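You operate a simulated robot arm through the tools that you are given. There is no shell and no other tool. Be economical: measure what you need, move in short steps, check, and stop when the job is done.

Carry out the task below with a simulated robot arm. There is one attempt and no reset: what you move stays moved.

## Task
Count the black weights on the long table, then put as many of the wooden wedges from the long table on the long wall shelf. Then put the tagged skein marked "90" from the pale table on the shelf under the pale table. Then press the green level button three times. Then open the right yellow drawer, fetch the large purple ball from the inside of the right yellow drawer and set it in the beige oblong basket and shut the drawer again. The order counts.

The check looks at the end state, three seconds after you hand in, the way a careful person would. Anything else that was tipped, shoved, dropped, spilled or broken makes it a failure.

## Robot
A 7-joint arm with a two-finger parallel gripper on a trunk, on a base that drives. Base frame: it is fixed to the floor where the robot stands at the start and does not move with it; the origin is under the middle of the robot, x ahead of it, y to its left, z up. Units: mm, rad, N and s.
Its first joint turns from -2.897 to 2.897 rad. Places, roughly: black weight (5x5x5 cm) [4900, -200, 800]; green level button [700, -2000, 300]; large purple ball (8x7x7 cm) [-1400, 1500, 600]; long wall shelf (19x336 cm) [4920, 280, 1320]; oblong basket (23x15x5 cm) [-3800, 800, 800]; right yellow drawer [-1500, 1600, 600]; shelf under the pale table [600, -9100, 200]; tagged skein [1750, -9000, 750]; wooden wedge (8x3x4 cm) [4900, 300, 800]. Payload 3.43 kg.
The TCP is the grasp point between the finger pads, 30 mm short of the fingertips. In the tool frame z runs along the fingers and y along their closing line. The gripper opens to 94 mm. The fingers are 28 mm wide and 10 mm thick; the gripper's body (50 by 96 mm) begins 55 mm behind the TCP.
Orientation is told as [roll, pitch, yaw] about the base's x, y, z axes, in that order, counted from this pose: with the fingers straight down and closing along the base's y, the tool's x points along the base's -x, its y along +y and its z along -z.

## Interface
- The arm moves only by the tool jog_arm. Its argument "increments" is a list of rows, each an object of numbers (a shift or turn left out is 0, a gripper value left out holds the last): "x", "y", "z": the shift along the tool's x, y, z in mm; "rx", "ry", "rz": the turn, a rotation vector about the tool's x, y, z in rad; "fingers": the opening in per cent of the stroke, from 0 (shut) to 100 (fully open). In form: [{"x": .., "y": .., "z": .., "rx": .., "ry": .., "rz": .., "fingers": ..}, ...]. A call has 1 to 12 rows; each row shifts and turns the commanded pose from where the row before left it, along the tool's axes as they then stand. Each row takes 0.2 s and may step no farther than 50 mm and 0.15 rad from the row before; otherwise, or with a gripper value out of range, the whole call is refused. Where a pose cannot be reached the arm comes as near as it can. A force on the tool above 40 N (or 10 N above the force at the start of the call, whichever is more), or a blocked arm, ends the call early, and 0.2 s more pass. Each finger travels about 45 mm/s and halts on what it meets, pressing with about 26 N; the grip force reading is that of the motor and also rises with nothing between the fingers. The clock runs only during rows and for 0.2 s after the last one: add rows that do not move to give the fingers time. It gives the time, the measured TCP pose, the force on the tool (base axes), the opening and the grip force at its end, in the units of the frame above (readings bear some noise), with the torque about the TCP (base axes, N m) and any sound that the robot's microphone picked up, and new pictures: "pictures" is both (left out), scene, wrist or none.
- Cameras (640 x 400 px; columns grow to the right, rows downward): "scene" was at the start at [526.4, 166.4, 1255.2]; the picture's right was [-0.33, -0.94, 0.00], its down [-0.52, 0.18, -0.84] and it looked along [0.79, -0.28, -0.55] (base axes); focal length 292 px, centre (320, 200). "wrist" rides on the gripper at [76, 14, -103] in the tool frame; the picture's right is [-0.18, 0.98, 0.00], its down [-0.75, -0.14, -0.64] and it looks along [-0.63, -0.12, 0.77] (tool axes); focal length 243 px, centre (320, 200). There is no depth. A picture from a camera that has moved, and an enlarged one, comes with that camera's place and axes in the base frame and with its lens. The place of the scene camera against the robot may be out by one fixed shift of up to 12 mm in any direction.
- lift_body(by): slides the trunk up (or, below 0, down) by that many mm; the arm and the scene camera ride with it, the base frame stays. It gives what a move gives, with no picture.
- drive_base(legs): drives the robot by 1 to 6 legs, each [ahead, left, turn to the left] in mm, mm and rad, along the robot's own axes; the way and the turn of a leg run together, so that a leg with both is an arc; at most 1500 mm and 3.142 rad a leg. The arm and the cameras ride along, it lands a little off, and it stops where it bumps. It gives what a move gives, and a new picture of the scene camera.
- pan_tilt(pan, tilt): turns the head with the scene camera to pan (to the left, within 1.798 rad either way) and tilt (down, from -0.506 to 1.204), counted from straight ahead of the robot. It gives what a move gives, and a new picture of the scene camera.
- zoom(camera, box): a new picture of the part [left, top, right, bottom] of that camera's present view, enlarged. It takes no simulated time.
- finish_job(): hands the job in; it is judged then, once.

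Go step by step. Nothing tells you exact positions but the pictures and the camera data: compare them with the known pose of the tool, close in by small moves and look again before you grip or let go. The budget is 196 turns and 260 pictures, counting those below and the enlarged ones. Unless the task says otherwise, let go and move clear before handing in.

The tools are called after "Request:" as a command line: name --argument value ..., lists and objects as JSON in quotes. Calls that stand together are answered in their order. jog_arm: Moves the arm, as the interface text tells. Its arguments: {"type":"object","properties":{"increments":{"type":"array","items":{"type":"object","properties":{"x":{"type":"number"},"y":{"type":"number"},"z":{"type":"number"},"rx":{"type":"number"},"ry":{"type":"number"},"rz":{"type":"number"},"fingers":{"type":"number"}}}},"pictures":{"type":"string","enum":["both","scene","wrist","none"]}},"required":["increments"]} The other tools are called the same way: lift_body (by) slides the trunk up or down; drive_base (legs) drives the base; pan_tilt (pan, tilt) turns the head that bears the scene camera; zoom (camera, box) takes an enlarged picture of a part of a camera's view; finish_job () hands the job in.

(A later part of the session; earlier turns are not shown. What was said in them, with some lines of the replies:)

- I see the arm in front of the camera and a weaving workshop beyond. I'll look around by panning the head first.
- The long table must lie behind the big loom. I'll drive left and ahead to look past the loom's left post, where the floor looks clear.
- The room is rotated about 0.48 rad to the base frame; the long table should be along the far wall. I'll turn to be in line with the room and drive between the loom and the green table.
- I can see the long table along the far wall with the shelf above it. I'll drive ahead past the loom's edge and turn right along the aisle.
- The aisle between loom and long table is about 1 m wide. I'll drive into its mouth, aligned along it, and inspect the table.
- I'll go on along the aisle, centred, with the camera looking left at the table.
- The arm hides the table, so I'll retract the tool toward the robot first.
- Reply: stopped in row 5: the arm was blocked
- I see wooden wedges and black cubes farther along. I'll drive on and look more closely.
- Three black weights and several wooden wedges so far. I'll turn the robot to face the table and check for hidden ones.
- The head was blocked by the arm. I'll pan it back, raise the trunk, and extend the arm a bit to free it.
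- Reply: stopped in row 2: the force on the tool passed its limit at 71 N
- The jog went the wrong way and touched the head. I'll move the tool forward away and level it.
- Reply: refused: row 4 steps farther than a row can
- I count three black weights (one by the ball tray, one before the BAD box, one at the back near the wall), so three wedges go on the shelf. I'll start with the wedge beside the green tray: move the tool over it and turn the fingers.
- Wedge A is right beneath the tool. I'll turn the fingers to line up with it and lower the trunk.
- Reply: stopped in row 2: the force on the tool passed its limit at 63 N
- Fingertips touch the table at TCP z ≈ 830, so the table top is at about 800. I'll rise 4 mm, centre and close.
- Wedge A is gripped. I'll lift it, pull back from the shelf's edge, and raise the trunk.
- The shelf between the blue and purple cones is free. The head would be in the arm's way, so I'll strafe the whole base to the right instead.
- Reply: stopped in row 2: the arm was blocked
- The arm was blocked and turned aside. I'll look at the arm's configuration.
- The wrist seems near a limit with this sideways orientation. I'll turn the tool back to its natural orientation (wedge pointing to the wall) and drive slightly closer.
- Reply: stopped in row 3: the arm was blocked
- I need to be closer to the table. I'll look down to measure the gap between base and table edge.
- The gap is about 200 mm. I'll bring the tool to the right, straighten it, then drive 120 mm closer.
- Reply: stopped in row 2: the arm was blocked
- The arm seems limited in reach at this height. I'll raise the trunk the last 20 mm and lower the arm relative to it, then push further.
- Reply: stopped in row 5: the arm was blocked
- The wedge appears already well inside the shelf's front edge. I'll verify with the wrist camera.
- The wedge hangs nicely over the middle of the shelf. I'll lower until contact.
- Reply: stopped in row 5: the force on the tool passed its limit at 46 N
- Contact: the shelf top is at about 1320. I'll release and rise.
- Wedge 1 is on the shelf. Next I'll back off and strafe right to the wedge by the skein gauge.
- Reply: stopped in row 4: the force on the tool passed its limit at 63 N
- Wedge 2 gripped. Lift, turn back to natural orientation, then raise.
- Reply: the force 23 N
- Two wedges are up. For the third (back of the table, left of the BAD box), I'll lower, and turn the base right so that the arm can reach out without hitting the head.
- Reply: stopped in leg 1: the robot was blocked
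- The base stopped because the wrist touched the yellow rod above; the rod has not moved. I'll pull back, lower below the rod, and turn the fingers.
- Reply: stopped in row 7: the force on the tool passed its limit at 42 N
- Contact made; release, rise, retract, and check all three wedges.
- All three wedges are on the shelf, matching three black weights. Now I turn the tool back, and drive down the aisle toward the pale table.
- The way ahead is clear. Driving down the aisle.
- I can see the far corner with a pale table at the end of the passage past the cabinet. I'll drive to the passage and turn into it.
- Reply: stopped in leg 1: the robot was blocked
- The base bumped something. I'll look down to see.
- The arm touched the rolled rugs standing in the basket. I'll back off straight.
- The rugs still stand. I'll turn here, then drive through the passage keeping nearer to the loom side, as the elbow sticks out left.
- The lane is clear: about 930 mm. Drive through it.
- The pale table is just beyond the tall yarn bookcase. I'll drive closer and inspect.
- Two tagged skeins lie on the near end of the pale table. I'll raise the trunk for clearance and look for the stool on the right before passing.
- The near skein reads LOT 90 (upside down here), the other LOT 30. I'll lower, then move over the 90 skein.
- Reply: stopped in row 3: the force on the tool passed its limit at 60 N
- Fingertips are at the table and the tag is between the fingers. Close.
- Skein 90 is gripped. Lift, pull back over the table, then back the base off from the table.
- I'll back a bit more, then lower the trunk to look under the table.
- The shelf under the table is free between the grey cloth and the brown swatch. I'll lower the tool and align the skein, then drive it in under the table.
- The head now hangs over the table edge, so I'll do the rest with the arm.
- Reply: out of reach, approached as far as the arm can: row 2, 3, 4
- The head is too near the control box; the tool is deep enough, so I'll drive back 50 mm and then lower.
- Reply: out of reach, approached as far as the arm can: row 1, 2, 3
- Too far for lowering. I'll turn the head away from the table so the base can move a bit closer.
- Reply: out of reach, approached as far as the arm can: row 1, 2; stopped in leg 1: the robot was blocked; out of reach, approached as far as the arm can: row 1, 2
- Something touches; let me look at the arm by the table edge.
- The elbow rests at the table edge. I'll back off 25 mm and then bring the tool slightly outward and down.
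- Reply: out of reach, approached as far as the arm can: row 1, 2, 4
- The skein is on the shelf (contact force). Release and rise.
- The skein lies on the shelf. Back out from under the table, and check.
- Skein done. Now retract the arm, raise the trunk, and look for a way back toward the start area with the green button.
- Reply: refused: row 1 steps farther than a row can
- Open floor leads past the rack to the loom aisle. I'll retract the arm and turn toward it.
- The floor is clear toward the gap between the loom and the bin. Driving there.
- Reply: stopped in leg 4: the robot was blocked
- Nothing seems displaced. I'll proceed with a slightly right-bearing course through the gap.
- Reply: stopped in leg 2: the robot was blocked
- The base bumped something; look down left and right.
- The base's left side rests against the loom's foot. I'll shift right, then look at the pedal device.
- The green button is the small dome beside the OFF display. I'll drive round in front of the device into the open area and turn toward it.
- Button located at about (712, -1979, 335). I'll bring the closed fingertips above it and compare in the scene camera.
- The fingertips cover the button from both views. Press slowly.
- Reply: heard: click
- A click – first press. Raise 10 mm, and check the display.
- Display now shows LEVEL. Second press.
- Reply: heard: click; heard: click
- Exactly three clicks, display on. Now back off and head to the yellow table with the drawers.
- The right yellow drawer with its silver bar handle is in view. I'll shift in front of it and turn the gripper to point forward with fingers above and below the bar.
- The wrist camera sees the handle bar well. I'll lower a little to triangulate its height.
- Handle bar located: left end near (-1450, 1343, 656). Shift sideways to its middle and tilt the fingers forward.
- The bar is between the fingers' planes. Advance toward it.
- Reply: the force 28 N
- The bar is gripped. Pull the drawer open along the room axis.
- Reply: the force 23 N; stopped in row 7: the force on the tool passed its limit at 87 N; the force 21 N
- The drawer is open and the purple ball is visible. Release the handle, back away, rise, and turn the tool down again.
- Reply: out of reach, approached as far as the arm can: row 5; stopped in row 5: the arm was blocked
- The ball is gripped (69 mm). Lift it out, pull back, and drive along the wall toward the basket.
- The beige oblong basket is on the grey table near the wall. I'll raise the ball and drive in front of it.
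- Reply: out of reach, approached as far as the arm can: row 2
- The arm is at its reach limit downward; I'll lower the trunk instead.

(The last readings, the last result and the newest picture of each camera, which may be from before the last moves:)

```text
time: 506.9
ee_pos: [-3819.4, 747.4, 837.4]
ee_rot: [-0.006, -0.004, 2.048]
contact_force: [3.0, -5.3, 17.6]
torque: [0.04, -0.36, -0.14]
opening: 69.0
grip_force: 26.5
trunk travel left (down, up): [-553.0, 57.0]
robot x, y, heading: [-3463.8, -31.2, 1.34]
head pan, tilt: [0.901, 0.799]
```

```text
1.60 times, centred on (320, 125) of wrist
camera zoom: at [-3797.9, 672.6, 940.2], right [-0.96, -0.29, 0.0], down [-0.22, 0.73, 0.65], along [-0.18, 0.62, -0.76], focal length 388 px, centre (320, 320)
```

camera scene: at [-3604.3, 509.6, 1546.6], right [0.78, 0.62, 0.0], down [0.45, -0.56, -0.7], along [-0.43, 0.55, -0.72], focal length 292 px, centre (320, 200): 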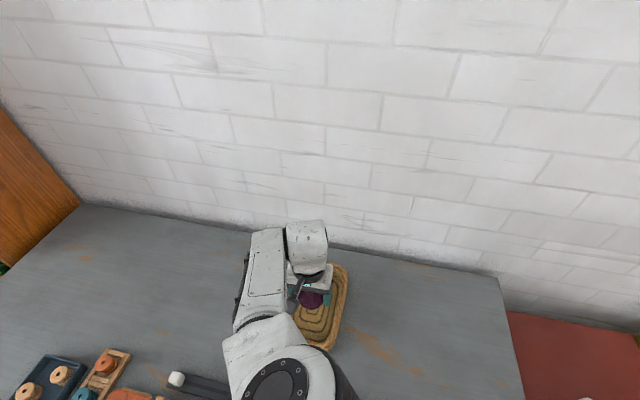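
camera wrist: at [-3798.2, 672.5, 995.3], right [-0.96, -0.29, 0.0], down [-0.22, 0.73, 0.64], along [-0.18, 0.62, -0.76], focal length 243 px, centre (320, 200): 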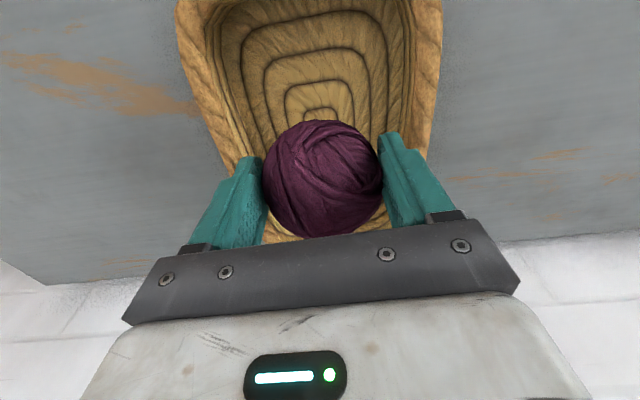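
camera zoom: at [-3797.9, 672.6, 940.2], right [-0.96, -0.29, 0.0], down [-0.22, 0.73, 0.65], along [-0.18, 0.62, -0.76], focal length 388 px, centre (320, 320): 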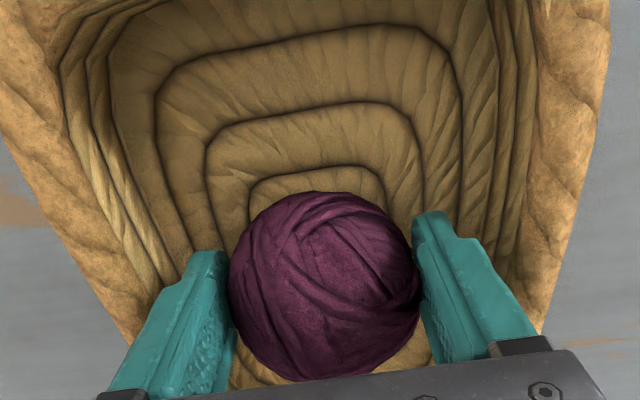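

The ball touches the basket floor. Open gently and rise.

Request:
jog_arm --increments '[{"z": -1, "fingers": 80}, {"fingers": 86}, {}]' --pictures "none"

Request:
lift_body --by 57

Request:
jog_arm --increments '[{"z": -40}, {"z": -40}, {"z": -40}, {"z": -40}]' --pictures "wrist"

```text
time: 507.7
ee_pos: [-3820.6, 746.0, 835.2]
ee_rot: [-0.004, -0.002, 2.048]
contact_force: [-0.5, 0.1, 0.8]
torque: [0.05, -0.01, -0.01]
opening: 80.7
grip_force: 0.0
trunk travel left (down, up): [-553.0, 57.0]
robot x, y, heading: [-3464.9, -31.3, 1.343]
head pan, tilt: [0.901, 0.799]
```

```text
time: 508.7
ee_pos: [-3821.0, 747.3, 891.6]
ee_rot: [-0.002, -0.001, 2.049]
contact_force: [-0.1, 0.5, 0.2]
torque: [-0.01, 0.0, 0.0]
opening: 81.0
grip_force: 0.2
trunk travel left (down, up): [-610.0, 0.0]
robot x, y, heading: [-3464.7, -30.7, 1.338]
head pan, tilt: [0.901, 0.799]
```

```text
time: 509.7
ee_pos: [-3820.4, 744.3, 1055.4]
ee_rot: [-0.004, -0.002, 2.049]
contact_force: [0.0, -0.1, 0.1]
torque: [-0.01, 0.0, 0.03]
opening: 80.7
grip_force: 0.1
trunk travel left (down, up): [-610.0, 0.0]
robot x, y, heading: [-3466.6, -28.2, 1.335]
head pan, tilt: [0.901, 0.799]
camera wrist: at [-3797.6, 669.8, 1158.2], right [-0.96, -0.29, 0.0], down [-0.22, 0.73, 0.64], along [-0.18, 0.62, -0.77], focal length 243 px, centre (320, 200)
```

wrist: 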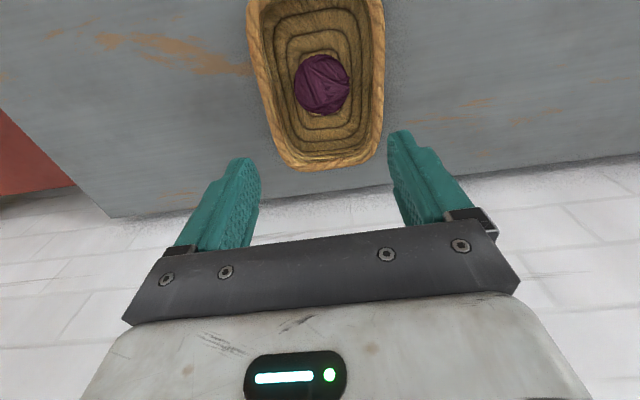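

The ball sits in the basket. Now drive back to the drawer to shut it.

Request:
jog_arm --increments '[{"x": 40, "y": -18}, {"x": 40, "y": -18}, {"x": 40, "y": -18}, {"x": 40, "y": -18}, {"x": 40, "y": -18}]' --pictures "none"

Request:
drive_base --legs '[[-490, -425, 0], [628, -725, 0], [900, -1040, 0]]'

Request:
pan_tilt --pan 0.9 --tilt 1.0

```text
time: 510.9
ee_pos: [-3649.3, 606.6, 1053.1]
ee_rot: [-0.004, -0.001, 2.049]
contact_force: [0.0, 0.2, 0.0]
torque: [0.0, 0.04, 0.02]
opening: 80.8
grip_force: 0.0
trunk travel left (down, up): [-610.0, 0.0]
robot x, y, heading: [-3466.5, -28.3, 1.342]
head pan, tilt: [0.901, 0.799]
```

```text
time: 525.6
ee_pos: [-1299.4, 1132.7, 1053.0]
ee_rot: [-0.003, -0.002, 2.068]
contact_force: [-0.1, 0.5, -0.9]
torque: [-0.04, -0.02, 0.01]
opening: 80.7
grip_force: 0.0
trunk travel left (down, up): [-610.0, 0.0]
robot x, y, heading: [-1107.6, 493.0, 1.359]
head pan, tilt: [0.901, 0.799]
camera scene: at [-1253.5, 1034.2, 1546.6], right [0.77, 0.63, 0.0], down [0.45, -0.55, -0.7], along [-0.44, 0.54, -0.72], focal length 292 px, centre (320, 200)
```

scene: 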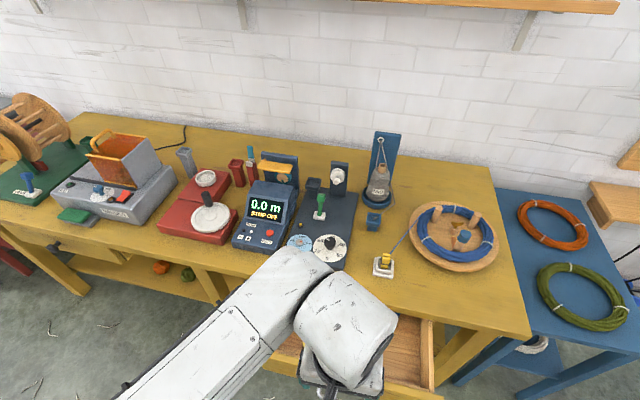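

```text
time: 526.3
ee_pos: [-1300.1, 1133.6, 1052.2]
ee_rot: [-0.004, -0.003, 2.068]
contact_force: [-0.7, -0.5, -0.1]
torque: [0.02, 0.0, -0.01]
opening: 81.0
grip_force: 0.1
trunk travel left (down, up): [-610.0, 0.0]
robot x, y, heading: [-1109.2, 497.9, 1.354]
head pan, tilt: [0.901, 1.0]
camera scene: at [-1246.5, 1025.8, 1531.5], right [0.77, 0.63, 0.0], down [0.53, -0.65, -0.54], along [-0.34, 0.42, -0.84], focal length 292 px, centre (320, 200)
```

scene: 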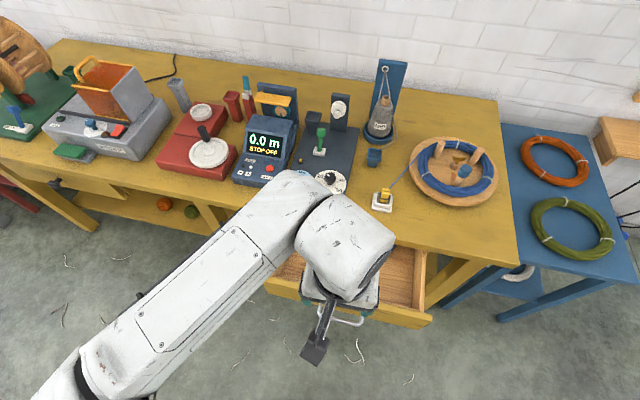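

Request:
drive_base --legs '[[64, -77, 0]]'

Request:
jog_arm --increments '[{"x": 38, "fingers": 45}, {"x": 38}, {"x": 38}]' --pictures "none"

Request:
jog_arm --increments '[{"rz": 0.144}, {"rz": 0.144}, {"rz": 0.144}, {"rz": 0.144}, {"rz": 0.144}, {"rz": 0.144}, {"rz": 0.144}, {"rz": 0.144}, {"rz": 0.144}, {"rz": 0.144}, {"rz": 0.15}]' --pictures "none"

Request:
lift_body --by -300

Request:
jog_arm --increments '[{"rx": -0.149}, {"rx": -0.149}, {"rx": -0.149}, {"rx": -0.149}, {"rx": -0.149}, {"rx": -0.149}, {"rx": -0.149}, {"rx": -0.149}]' --pictures "wrist"

```text
time: 527.5
ee_pos: [-1209.0, 1179.4, 1053.7]
ee_rot: [-0.003, -0.002, 2.064]
contact_force: [1.3, -0.3, 0.0]
torque: [0.01, 0.04, -0.01]
opening: 80.9
grip_force: 0.0
trunk travel left (down, up): [-610.0, 0.0]
robot x, y, heading: [-1016.6, 544.1, 1.357]
head pan, tilt: [0.901, 1.0]
camera scene: at [-1156.5, 1071.5, 1531.5], right [0.77, 0.63, 0.0], down [0.53, -0.65, -0.54], along [-0.34, 0.42, -0.84], focal length 292 px, centre (320, 200)
```

scene: 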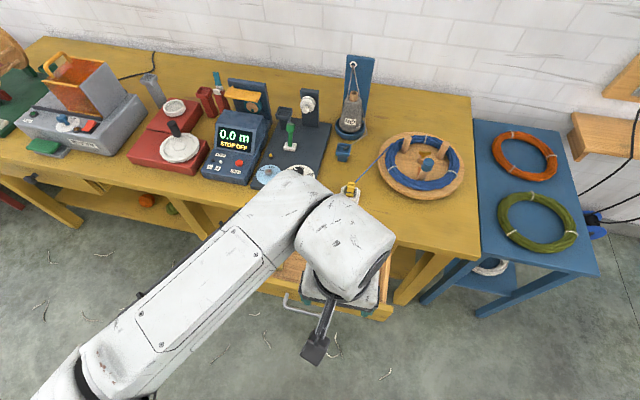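

```text
time: 528.3
ee_pos: [-1155.1, 1077.8, 1052.5]
ee_rot: [-0.003, -0.001, 2.065]
contact_force: [0.3, 0.7, -0.2]
torque: [0.01, -0.01, -0.04]
opening: 42.3
grip_force: 0.0
trunk travel left (down, up): [-610.0, 0.0]
robot x, y, heading: [-1016.3, 546.0, 1.357]
head pan, tilt: [0.901, 1.0]
```

```text
time: 530.7
ee_pos: [-1155.9, 1079.0, 1052.5]
ee_rot: [0.002, -0.005, 0.472]
contact_force: [0.4, -0.8, 0.2]
torque: [0.0, 0.0, -0.04]
opening: 42.4
grip_force: 0.1
trunk travel left (down, up): [-610.0, 0.0]
robot x, y, heading: [-1010.2, 543.1, 1.356]
head pan, tilt: [0.901, 1.0]
```

```text
time: 533.7
ee_pos: [-1156.1, 1077.6, 754.0]
ee_rot: [0.002, -0.004, 0.476]
contact_force: [-0.1, 0.1, -0.3]
torque: [0.0, 0.0, 0.02]
opening: 42.3
grip_force: 0.0
trunk travel left (down, up): [-310.0, 300.0]
robot x, y, heading: [-1017.3, 542.4, 1.358]
head pan, tilt: [0.901, 1.0]
```

```text
time: 535.5
ee_pos: [-1110.9, 1116.0, 750.2]
ee_rot: [1.179, -0.003, 0.285]
contact_force: [-0.1, -0.3, 0.2]
torque: [-0.01, -0.06, -0.03]
opening: 42.2
grip_force: 0.0
trunk travel left (down, up): [-310.0, 300.0]
robot x, y, heading: [-1015.0, 544.6, 1.357]
head pan, tilt: [0.901, 1.0]
stopped in row 8: the arm was blocked; the commanded pose is now the measured one
camera wrist: at [-1158.4, 1009.3, 803.2], right [0.07, 0.41, 0.91], down [0.91, -0.41, 0.12], along [0.42, 0.81, -0.4], focal length 243 px, centre (320, 200)
```

wrist: 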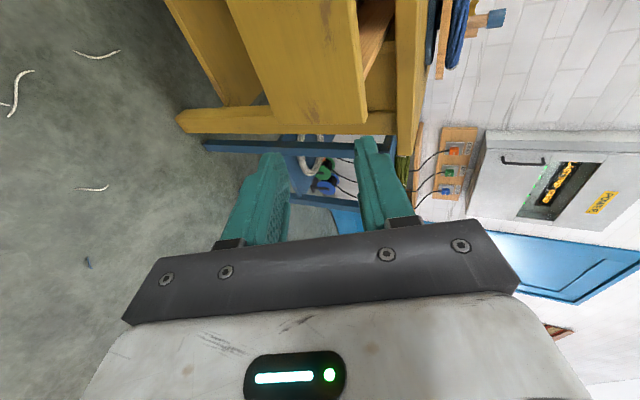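

Request:
jog_arm --increments '[{"x": 42}, {"x": 42}, {"x": 42}, {"x": 42}, {"ry": 0.088, "rz": -0.036}, {"ry": 0.088, "rz": -0.036}]' --pictures "wrist"

```text
time: 536.9
ee_pos: [-1274.3, 1061.8, 749.4]
ee_rot: [1.179, -0.004, 0.487]
contact_force: [0.7, 0.1, 0.0]
torque: [0.03, 0.0, 0.03]
opening: 42.1
grip_force: 0.2
trunk travel left (down, up): [-310.0, 300.0]
robot x, y, heading: [-1016.2, 545.3, 1.357]
head pan, tilt: [0.901, 1.0]
camera wrist: at [-1299.3, 947.6, 802.3], right [-0.02, 0.42, 0.91], down [0.97, -0.22, 0.12], along [0.25, 0.88, -0.4], focal length 243 px, centre (320, 200)
```

wrist: 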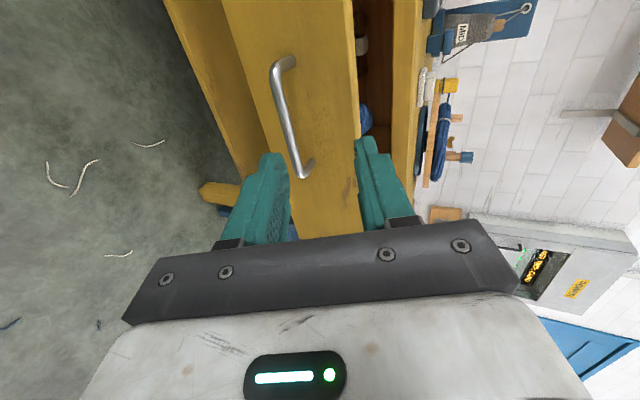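

Request:
jog_arm --increments '[{"y": -40}, {"x": -6, "z": 35}, {"x": -6, "z": 35}, {"z": 30}]' --pictures "wrist"

```text
time: 537.9
ee_pos: [-1298.1, 1139.6, 678.3]
ee_rot: [1.182, -0.003, 0.481]
contact_force: [0.1, 0.0, -0.3]
torque: [0.02, -0.02, -0.01]
opening: 42.4
grip_force: 0.1
trunk travel left (down, up): [-310.0, 300.0]
robot x, y, heading: [-1020.3, 545.2, 1.352]
head pan, tilt: [0.901, 1.0]
camera wrist: at [-1323.8, 1024.3, 730.0], right [-0.01, 0.41, 0.91], down [0.97, -0.23, 0.12], along [0.25, 0.88, -0.4], focal length 243 px, centre (320, 200)
```

wrist: 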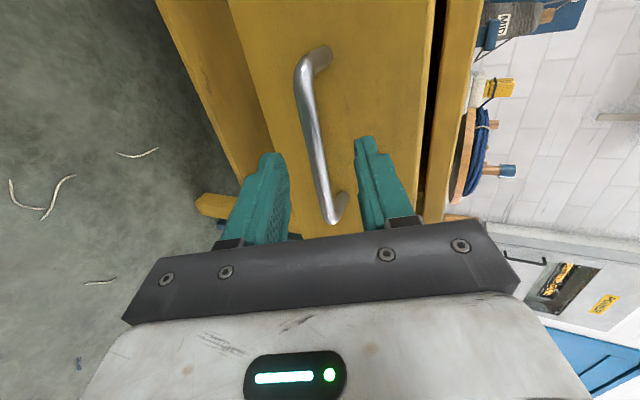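

Aligned. Advance, grip the bar.

Request:
jog_arm --increments '[{"x": 8, "z": 16}, {"z": 12}, {"z": 6}, {"fingers": 0}, {}, {}, {}, {}]' --pictures "wrist"

```text
time: 539.7
ee_pos: [-1319.7, 1163.0, 661.5]
ee_rot: [1.176, -0.003, 0.482]
contact_force: [0.1, -1.1, -23.2]
torque: [-0.72, 0.86, -0.43]
opening: 11.7
grip_force: 45.0
trunk travel left (down, up): [-310.0, 300.0]
robot x, y, heading: [-1014.9, 540.5, 1.355]
head pan, tilt: [0.901, 1.0]
camera wrist: at [-1345.6, 1048.7, 714.6], right [-0.01, 0.42, 0.91], down [0.97, -0.23, 0.12], along [0.25, 0.88, -0.4], focal length 243 px, centre (320, 200)
```

wrist: 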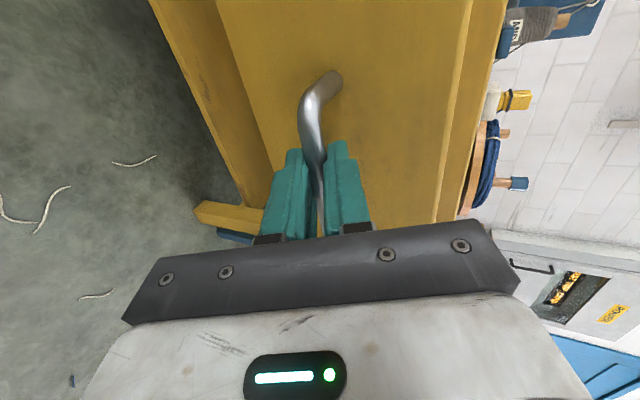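

Push the drawer shut.

Request:
jog_arm --increments '[{"y": 7.7, "z": 18.5}, {"y": 7.7, "z": 18.5}, {"y": 7.7, "z": 18.5}, {"y": 7.7, "z": 18.5}, {"y": 7.7, "z": 18.5}, {"y": 7.7, "z": 18.5}, {"y": 7.7, "z": 18.5}, {"y": 7.7, "z": 18.5}]' --pictures "wrist"

```text
time: 541.5
ee_pos: [-1390.8, 1307.7, 661.2]
ee_rot: [1.177, -0.007, 0.476]
contact_force: [9.9, 6.0, -31.0]
torque: [-0.66, 0.42, -1.03]
opening: 11.9
grip_force: 45.7
trunk travel left (down, up): [-310.0, 300.0]
robot x, y, heading: [-1016.4, 546.0, 1.356]
head pan, tilt: [0.901, 1.0]
camera wrist: at [-1416.8, 1193.1, 714.4], right [-0.01, 0.42, 0.91], down [0.97, -0.23, 0.12], along [0.26, 0.88, -0.4], focal length 243 px, centre (320, 200)
```

wrist: 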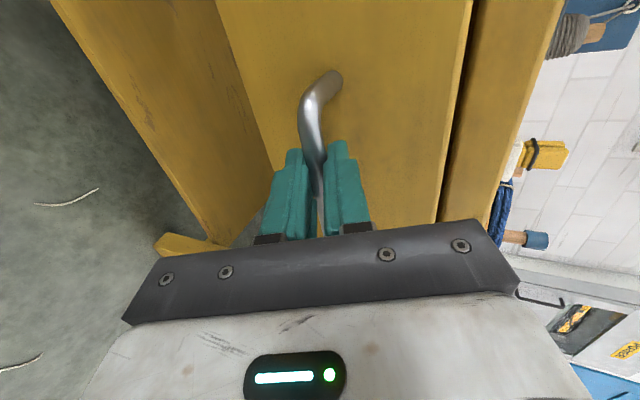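

Request:
jog_arm --increments '[{"y": 4, "z": 15}, {"y": 5.5, "z": 14}, {"y": 5.8, "z": 14}, {"y": 4, "z": 9}]' --pictures "wrist"

```text
time: 542.4
ee_pos: [-1411.5, 1349.0, 662.2]
ee_rot: [1.181, -0.005, 0.471]
contact_force: [2.5, -1.8, 2.1]
torque: [-0.54, 1.03, 0.25]
opening: 11.8
grip_force: 44.6
trunk travel left (down, up): [-310.0, 300.0]
robot x, y, heading: [-1017.1, 541.3, 1.354]
head pan, tilt: [0.901, 1.0]
stopped in row 4: the force on the tool passed its limit at 48 N (the readings are from after the stop); the commanded pose is now the measured one
camera wrist: at [-1438.1, 1234.1, 713.7], right [-0.01, 0.41, 0.91], down [0.96, -0.24, 0.12], along [0.26, 0.88, -0.4], focal length 243 px, centre (320, 200)
```

wrist: 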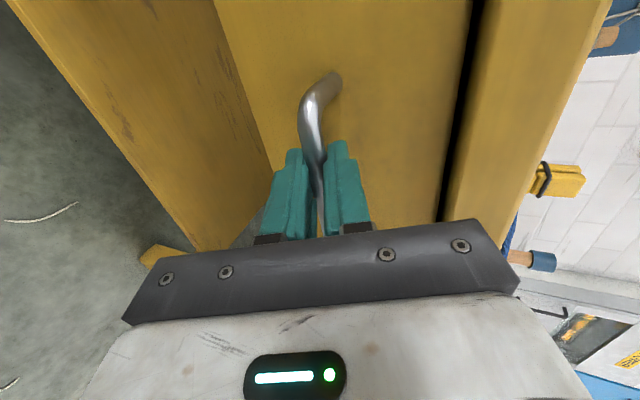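

Request:
jog_arm --increments '[{"y": 2, "z": 5}, {"y": 2, "z": 5}]' --pictures "none"

```text
time: 542.8
ee_pos: [-1412.3, 1348.8, 661.2]
ee_rot: [1.182, -0.004, 0.472]
contact_force: [9.9, -16.9, 13.6]
torque: [-0.4, 0.93, 0.12]
opening: 11.4
grip_force: 45.2
trunk travel left (down, up): [-310.0, 300.0]
robot x, y, heading: [-1018.1, 545.4, 1.354]
head pan, tilt: [0.901, 1.0]
stopped in row 1: the force on the tool passed its limit at 41 N (the readings are from after the stop); the commanded pose is now the measured one
```

At the stop: it is shut. Release the handle and back off, then look.

Request:
jog_arm --increments '[{"fingers": 45}, {}, {}, {"z": -30}, {"z": -40}, {"z": -30}]' --pictures "wrist"

Request:
drive_base --legs '[[-230, -190, 0]]'

Request:
pan_tilt --pan 0.8 --tilt 0.6

```text
time: 544.2
ee_pos: [-1368.3, 1266.7, 697.0]
ee_rot: [1.181, -0.007, 0.472]
contact_force: [-0.8, 0.3, 0.2]
torque: [0.02, -0.03, -0.03]
opening: 42.3
grip_force: 0.0
trunk travel left (down, up): [-310.0, 300.0]
robot x, y, heading: [-1016.6, 547.1, 1.35]
head pan, tilt: [0.901, 1.0]
camera wrist: at [-1395.4, 1151.7, 749.8], right [-0.01, 0.41, 0.91], down [0.96, -0.24, 0.12], along [0.26, 0.88, -0.4], focal length 243 px, centre (320, 200)
```

wrist: 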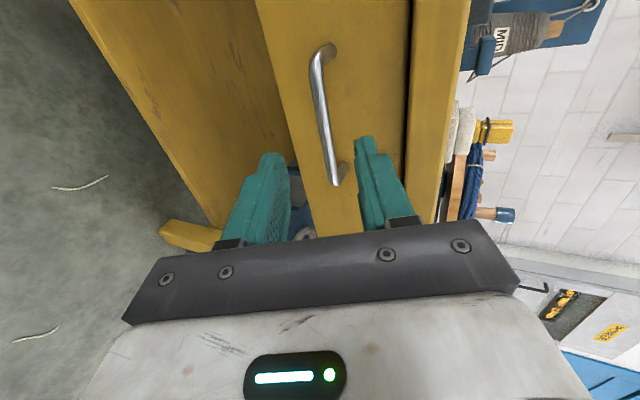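

```text
time: 546.2
ee_pos: [-1237.7, 996.6, 696.0]
ee_rot: [1.181, -0.007, 0.478]
contact_force: [0.5, -0.9, 0.5]
torque: [0.01, 0.03, -0.05]
opening: 42.2
grip_force: 0.2
trunk travel left (down, up): [-310.0, 300.0]
robot x, y, heading: [-878.8, 274.2, 1.364]
head pan, tilt: [0.901, 1.0]
camera scene: at [-1021.1, 802.5, 1231.4], right [0.77, 0.64, 0.0], down [0.54, -0.65, -0.54], along [-0.34, 0.42, -0.84], focal length 292 px, centre (320, 200)
```

scene: 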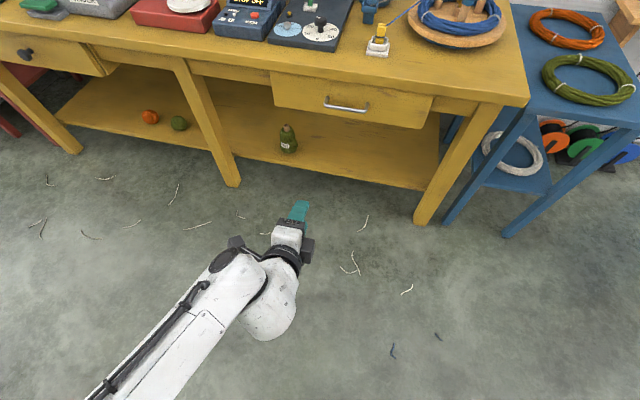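

```text
time: 547.1
ee_pos: [-1236.0, 996.0, 697.1]
ee_rot: [1.181, -0.006, 0.477]
contact_force: [0.5, -0.1, -0.9]
torque: [-0.01, -0.01, 0.02]
opening: 42.3
grip_force: 0.1
trunk travel left (down, up): [-310.0, 300.0]
robot x, y, heading: [-874.3, 274.5, 1.355]
head pan, tilt: [0.799, 0.6]
camera scene: at [-1025.8, 822.2, 1263.4], right [0.83, 0.56, 0.0], down [0.32, -0.47, -0.82], along [-0.46, 0.69, -0.57], focal length 292 px, centre (320, 200)
```

scene: 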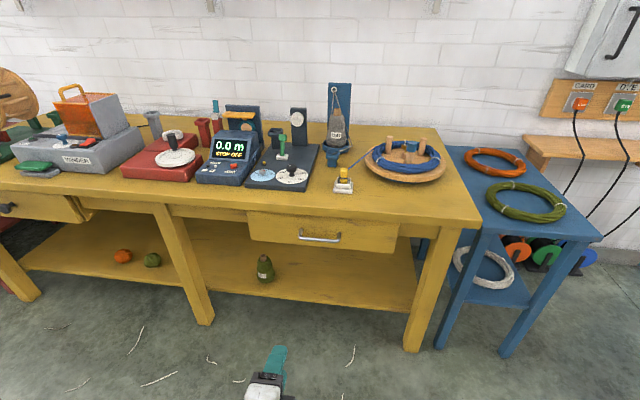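

The drawer is shut and the gripper is clear, so every part of the job is done in order. Handing in.

Request:
finish_job

```text
The job is handed in.
```

I did every part in the order you gave and handed the job in; I haven't been told the result.

- **Weights and wedges:** I counted three black weights and put three wooden wedges on the long wall shelf.
- **Skein:** "90" is on the shelf under the pale table.
- **Green level button:** pressed three times, with a click each time.
- **Drawer and ball:** I opened the right yellow drawer, set the large purple ball in the beige oblong basket, and shut the drawer.

On the way the robot touched a few things: the yellow rod above the long table, the rolled rugs by the grey cabinet, the edge of the pale table and a loom's foot. It was also stopped once, near the black crate, by something I couldn't identify. None of these looked moved or tipped afterwards.
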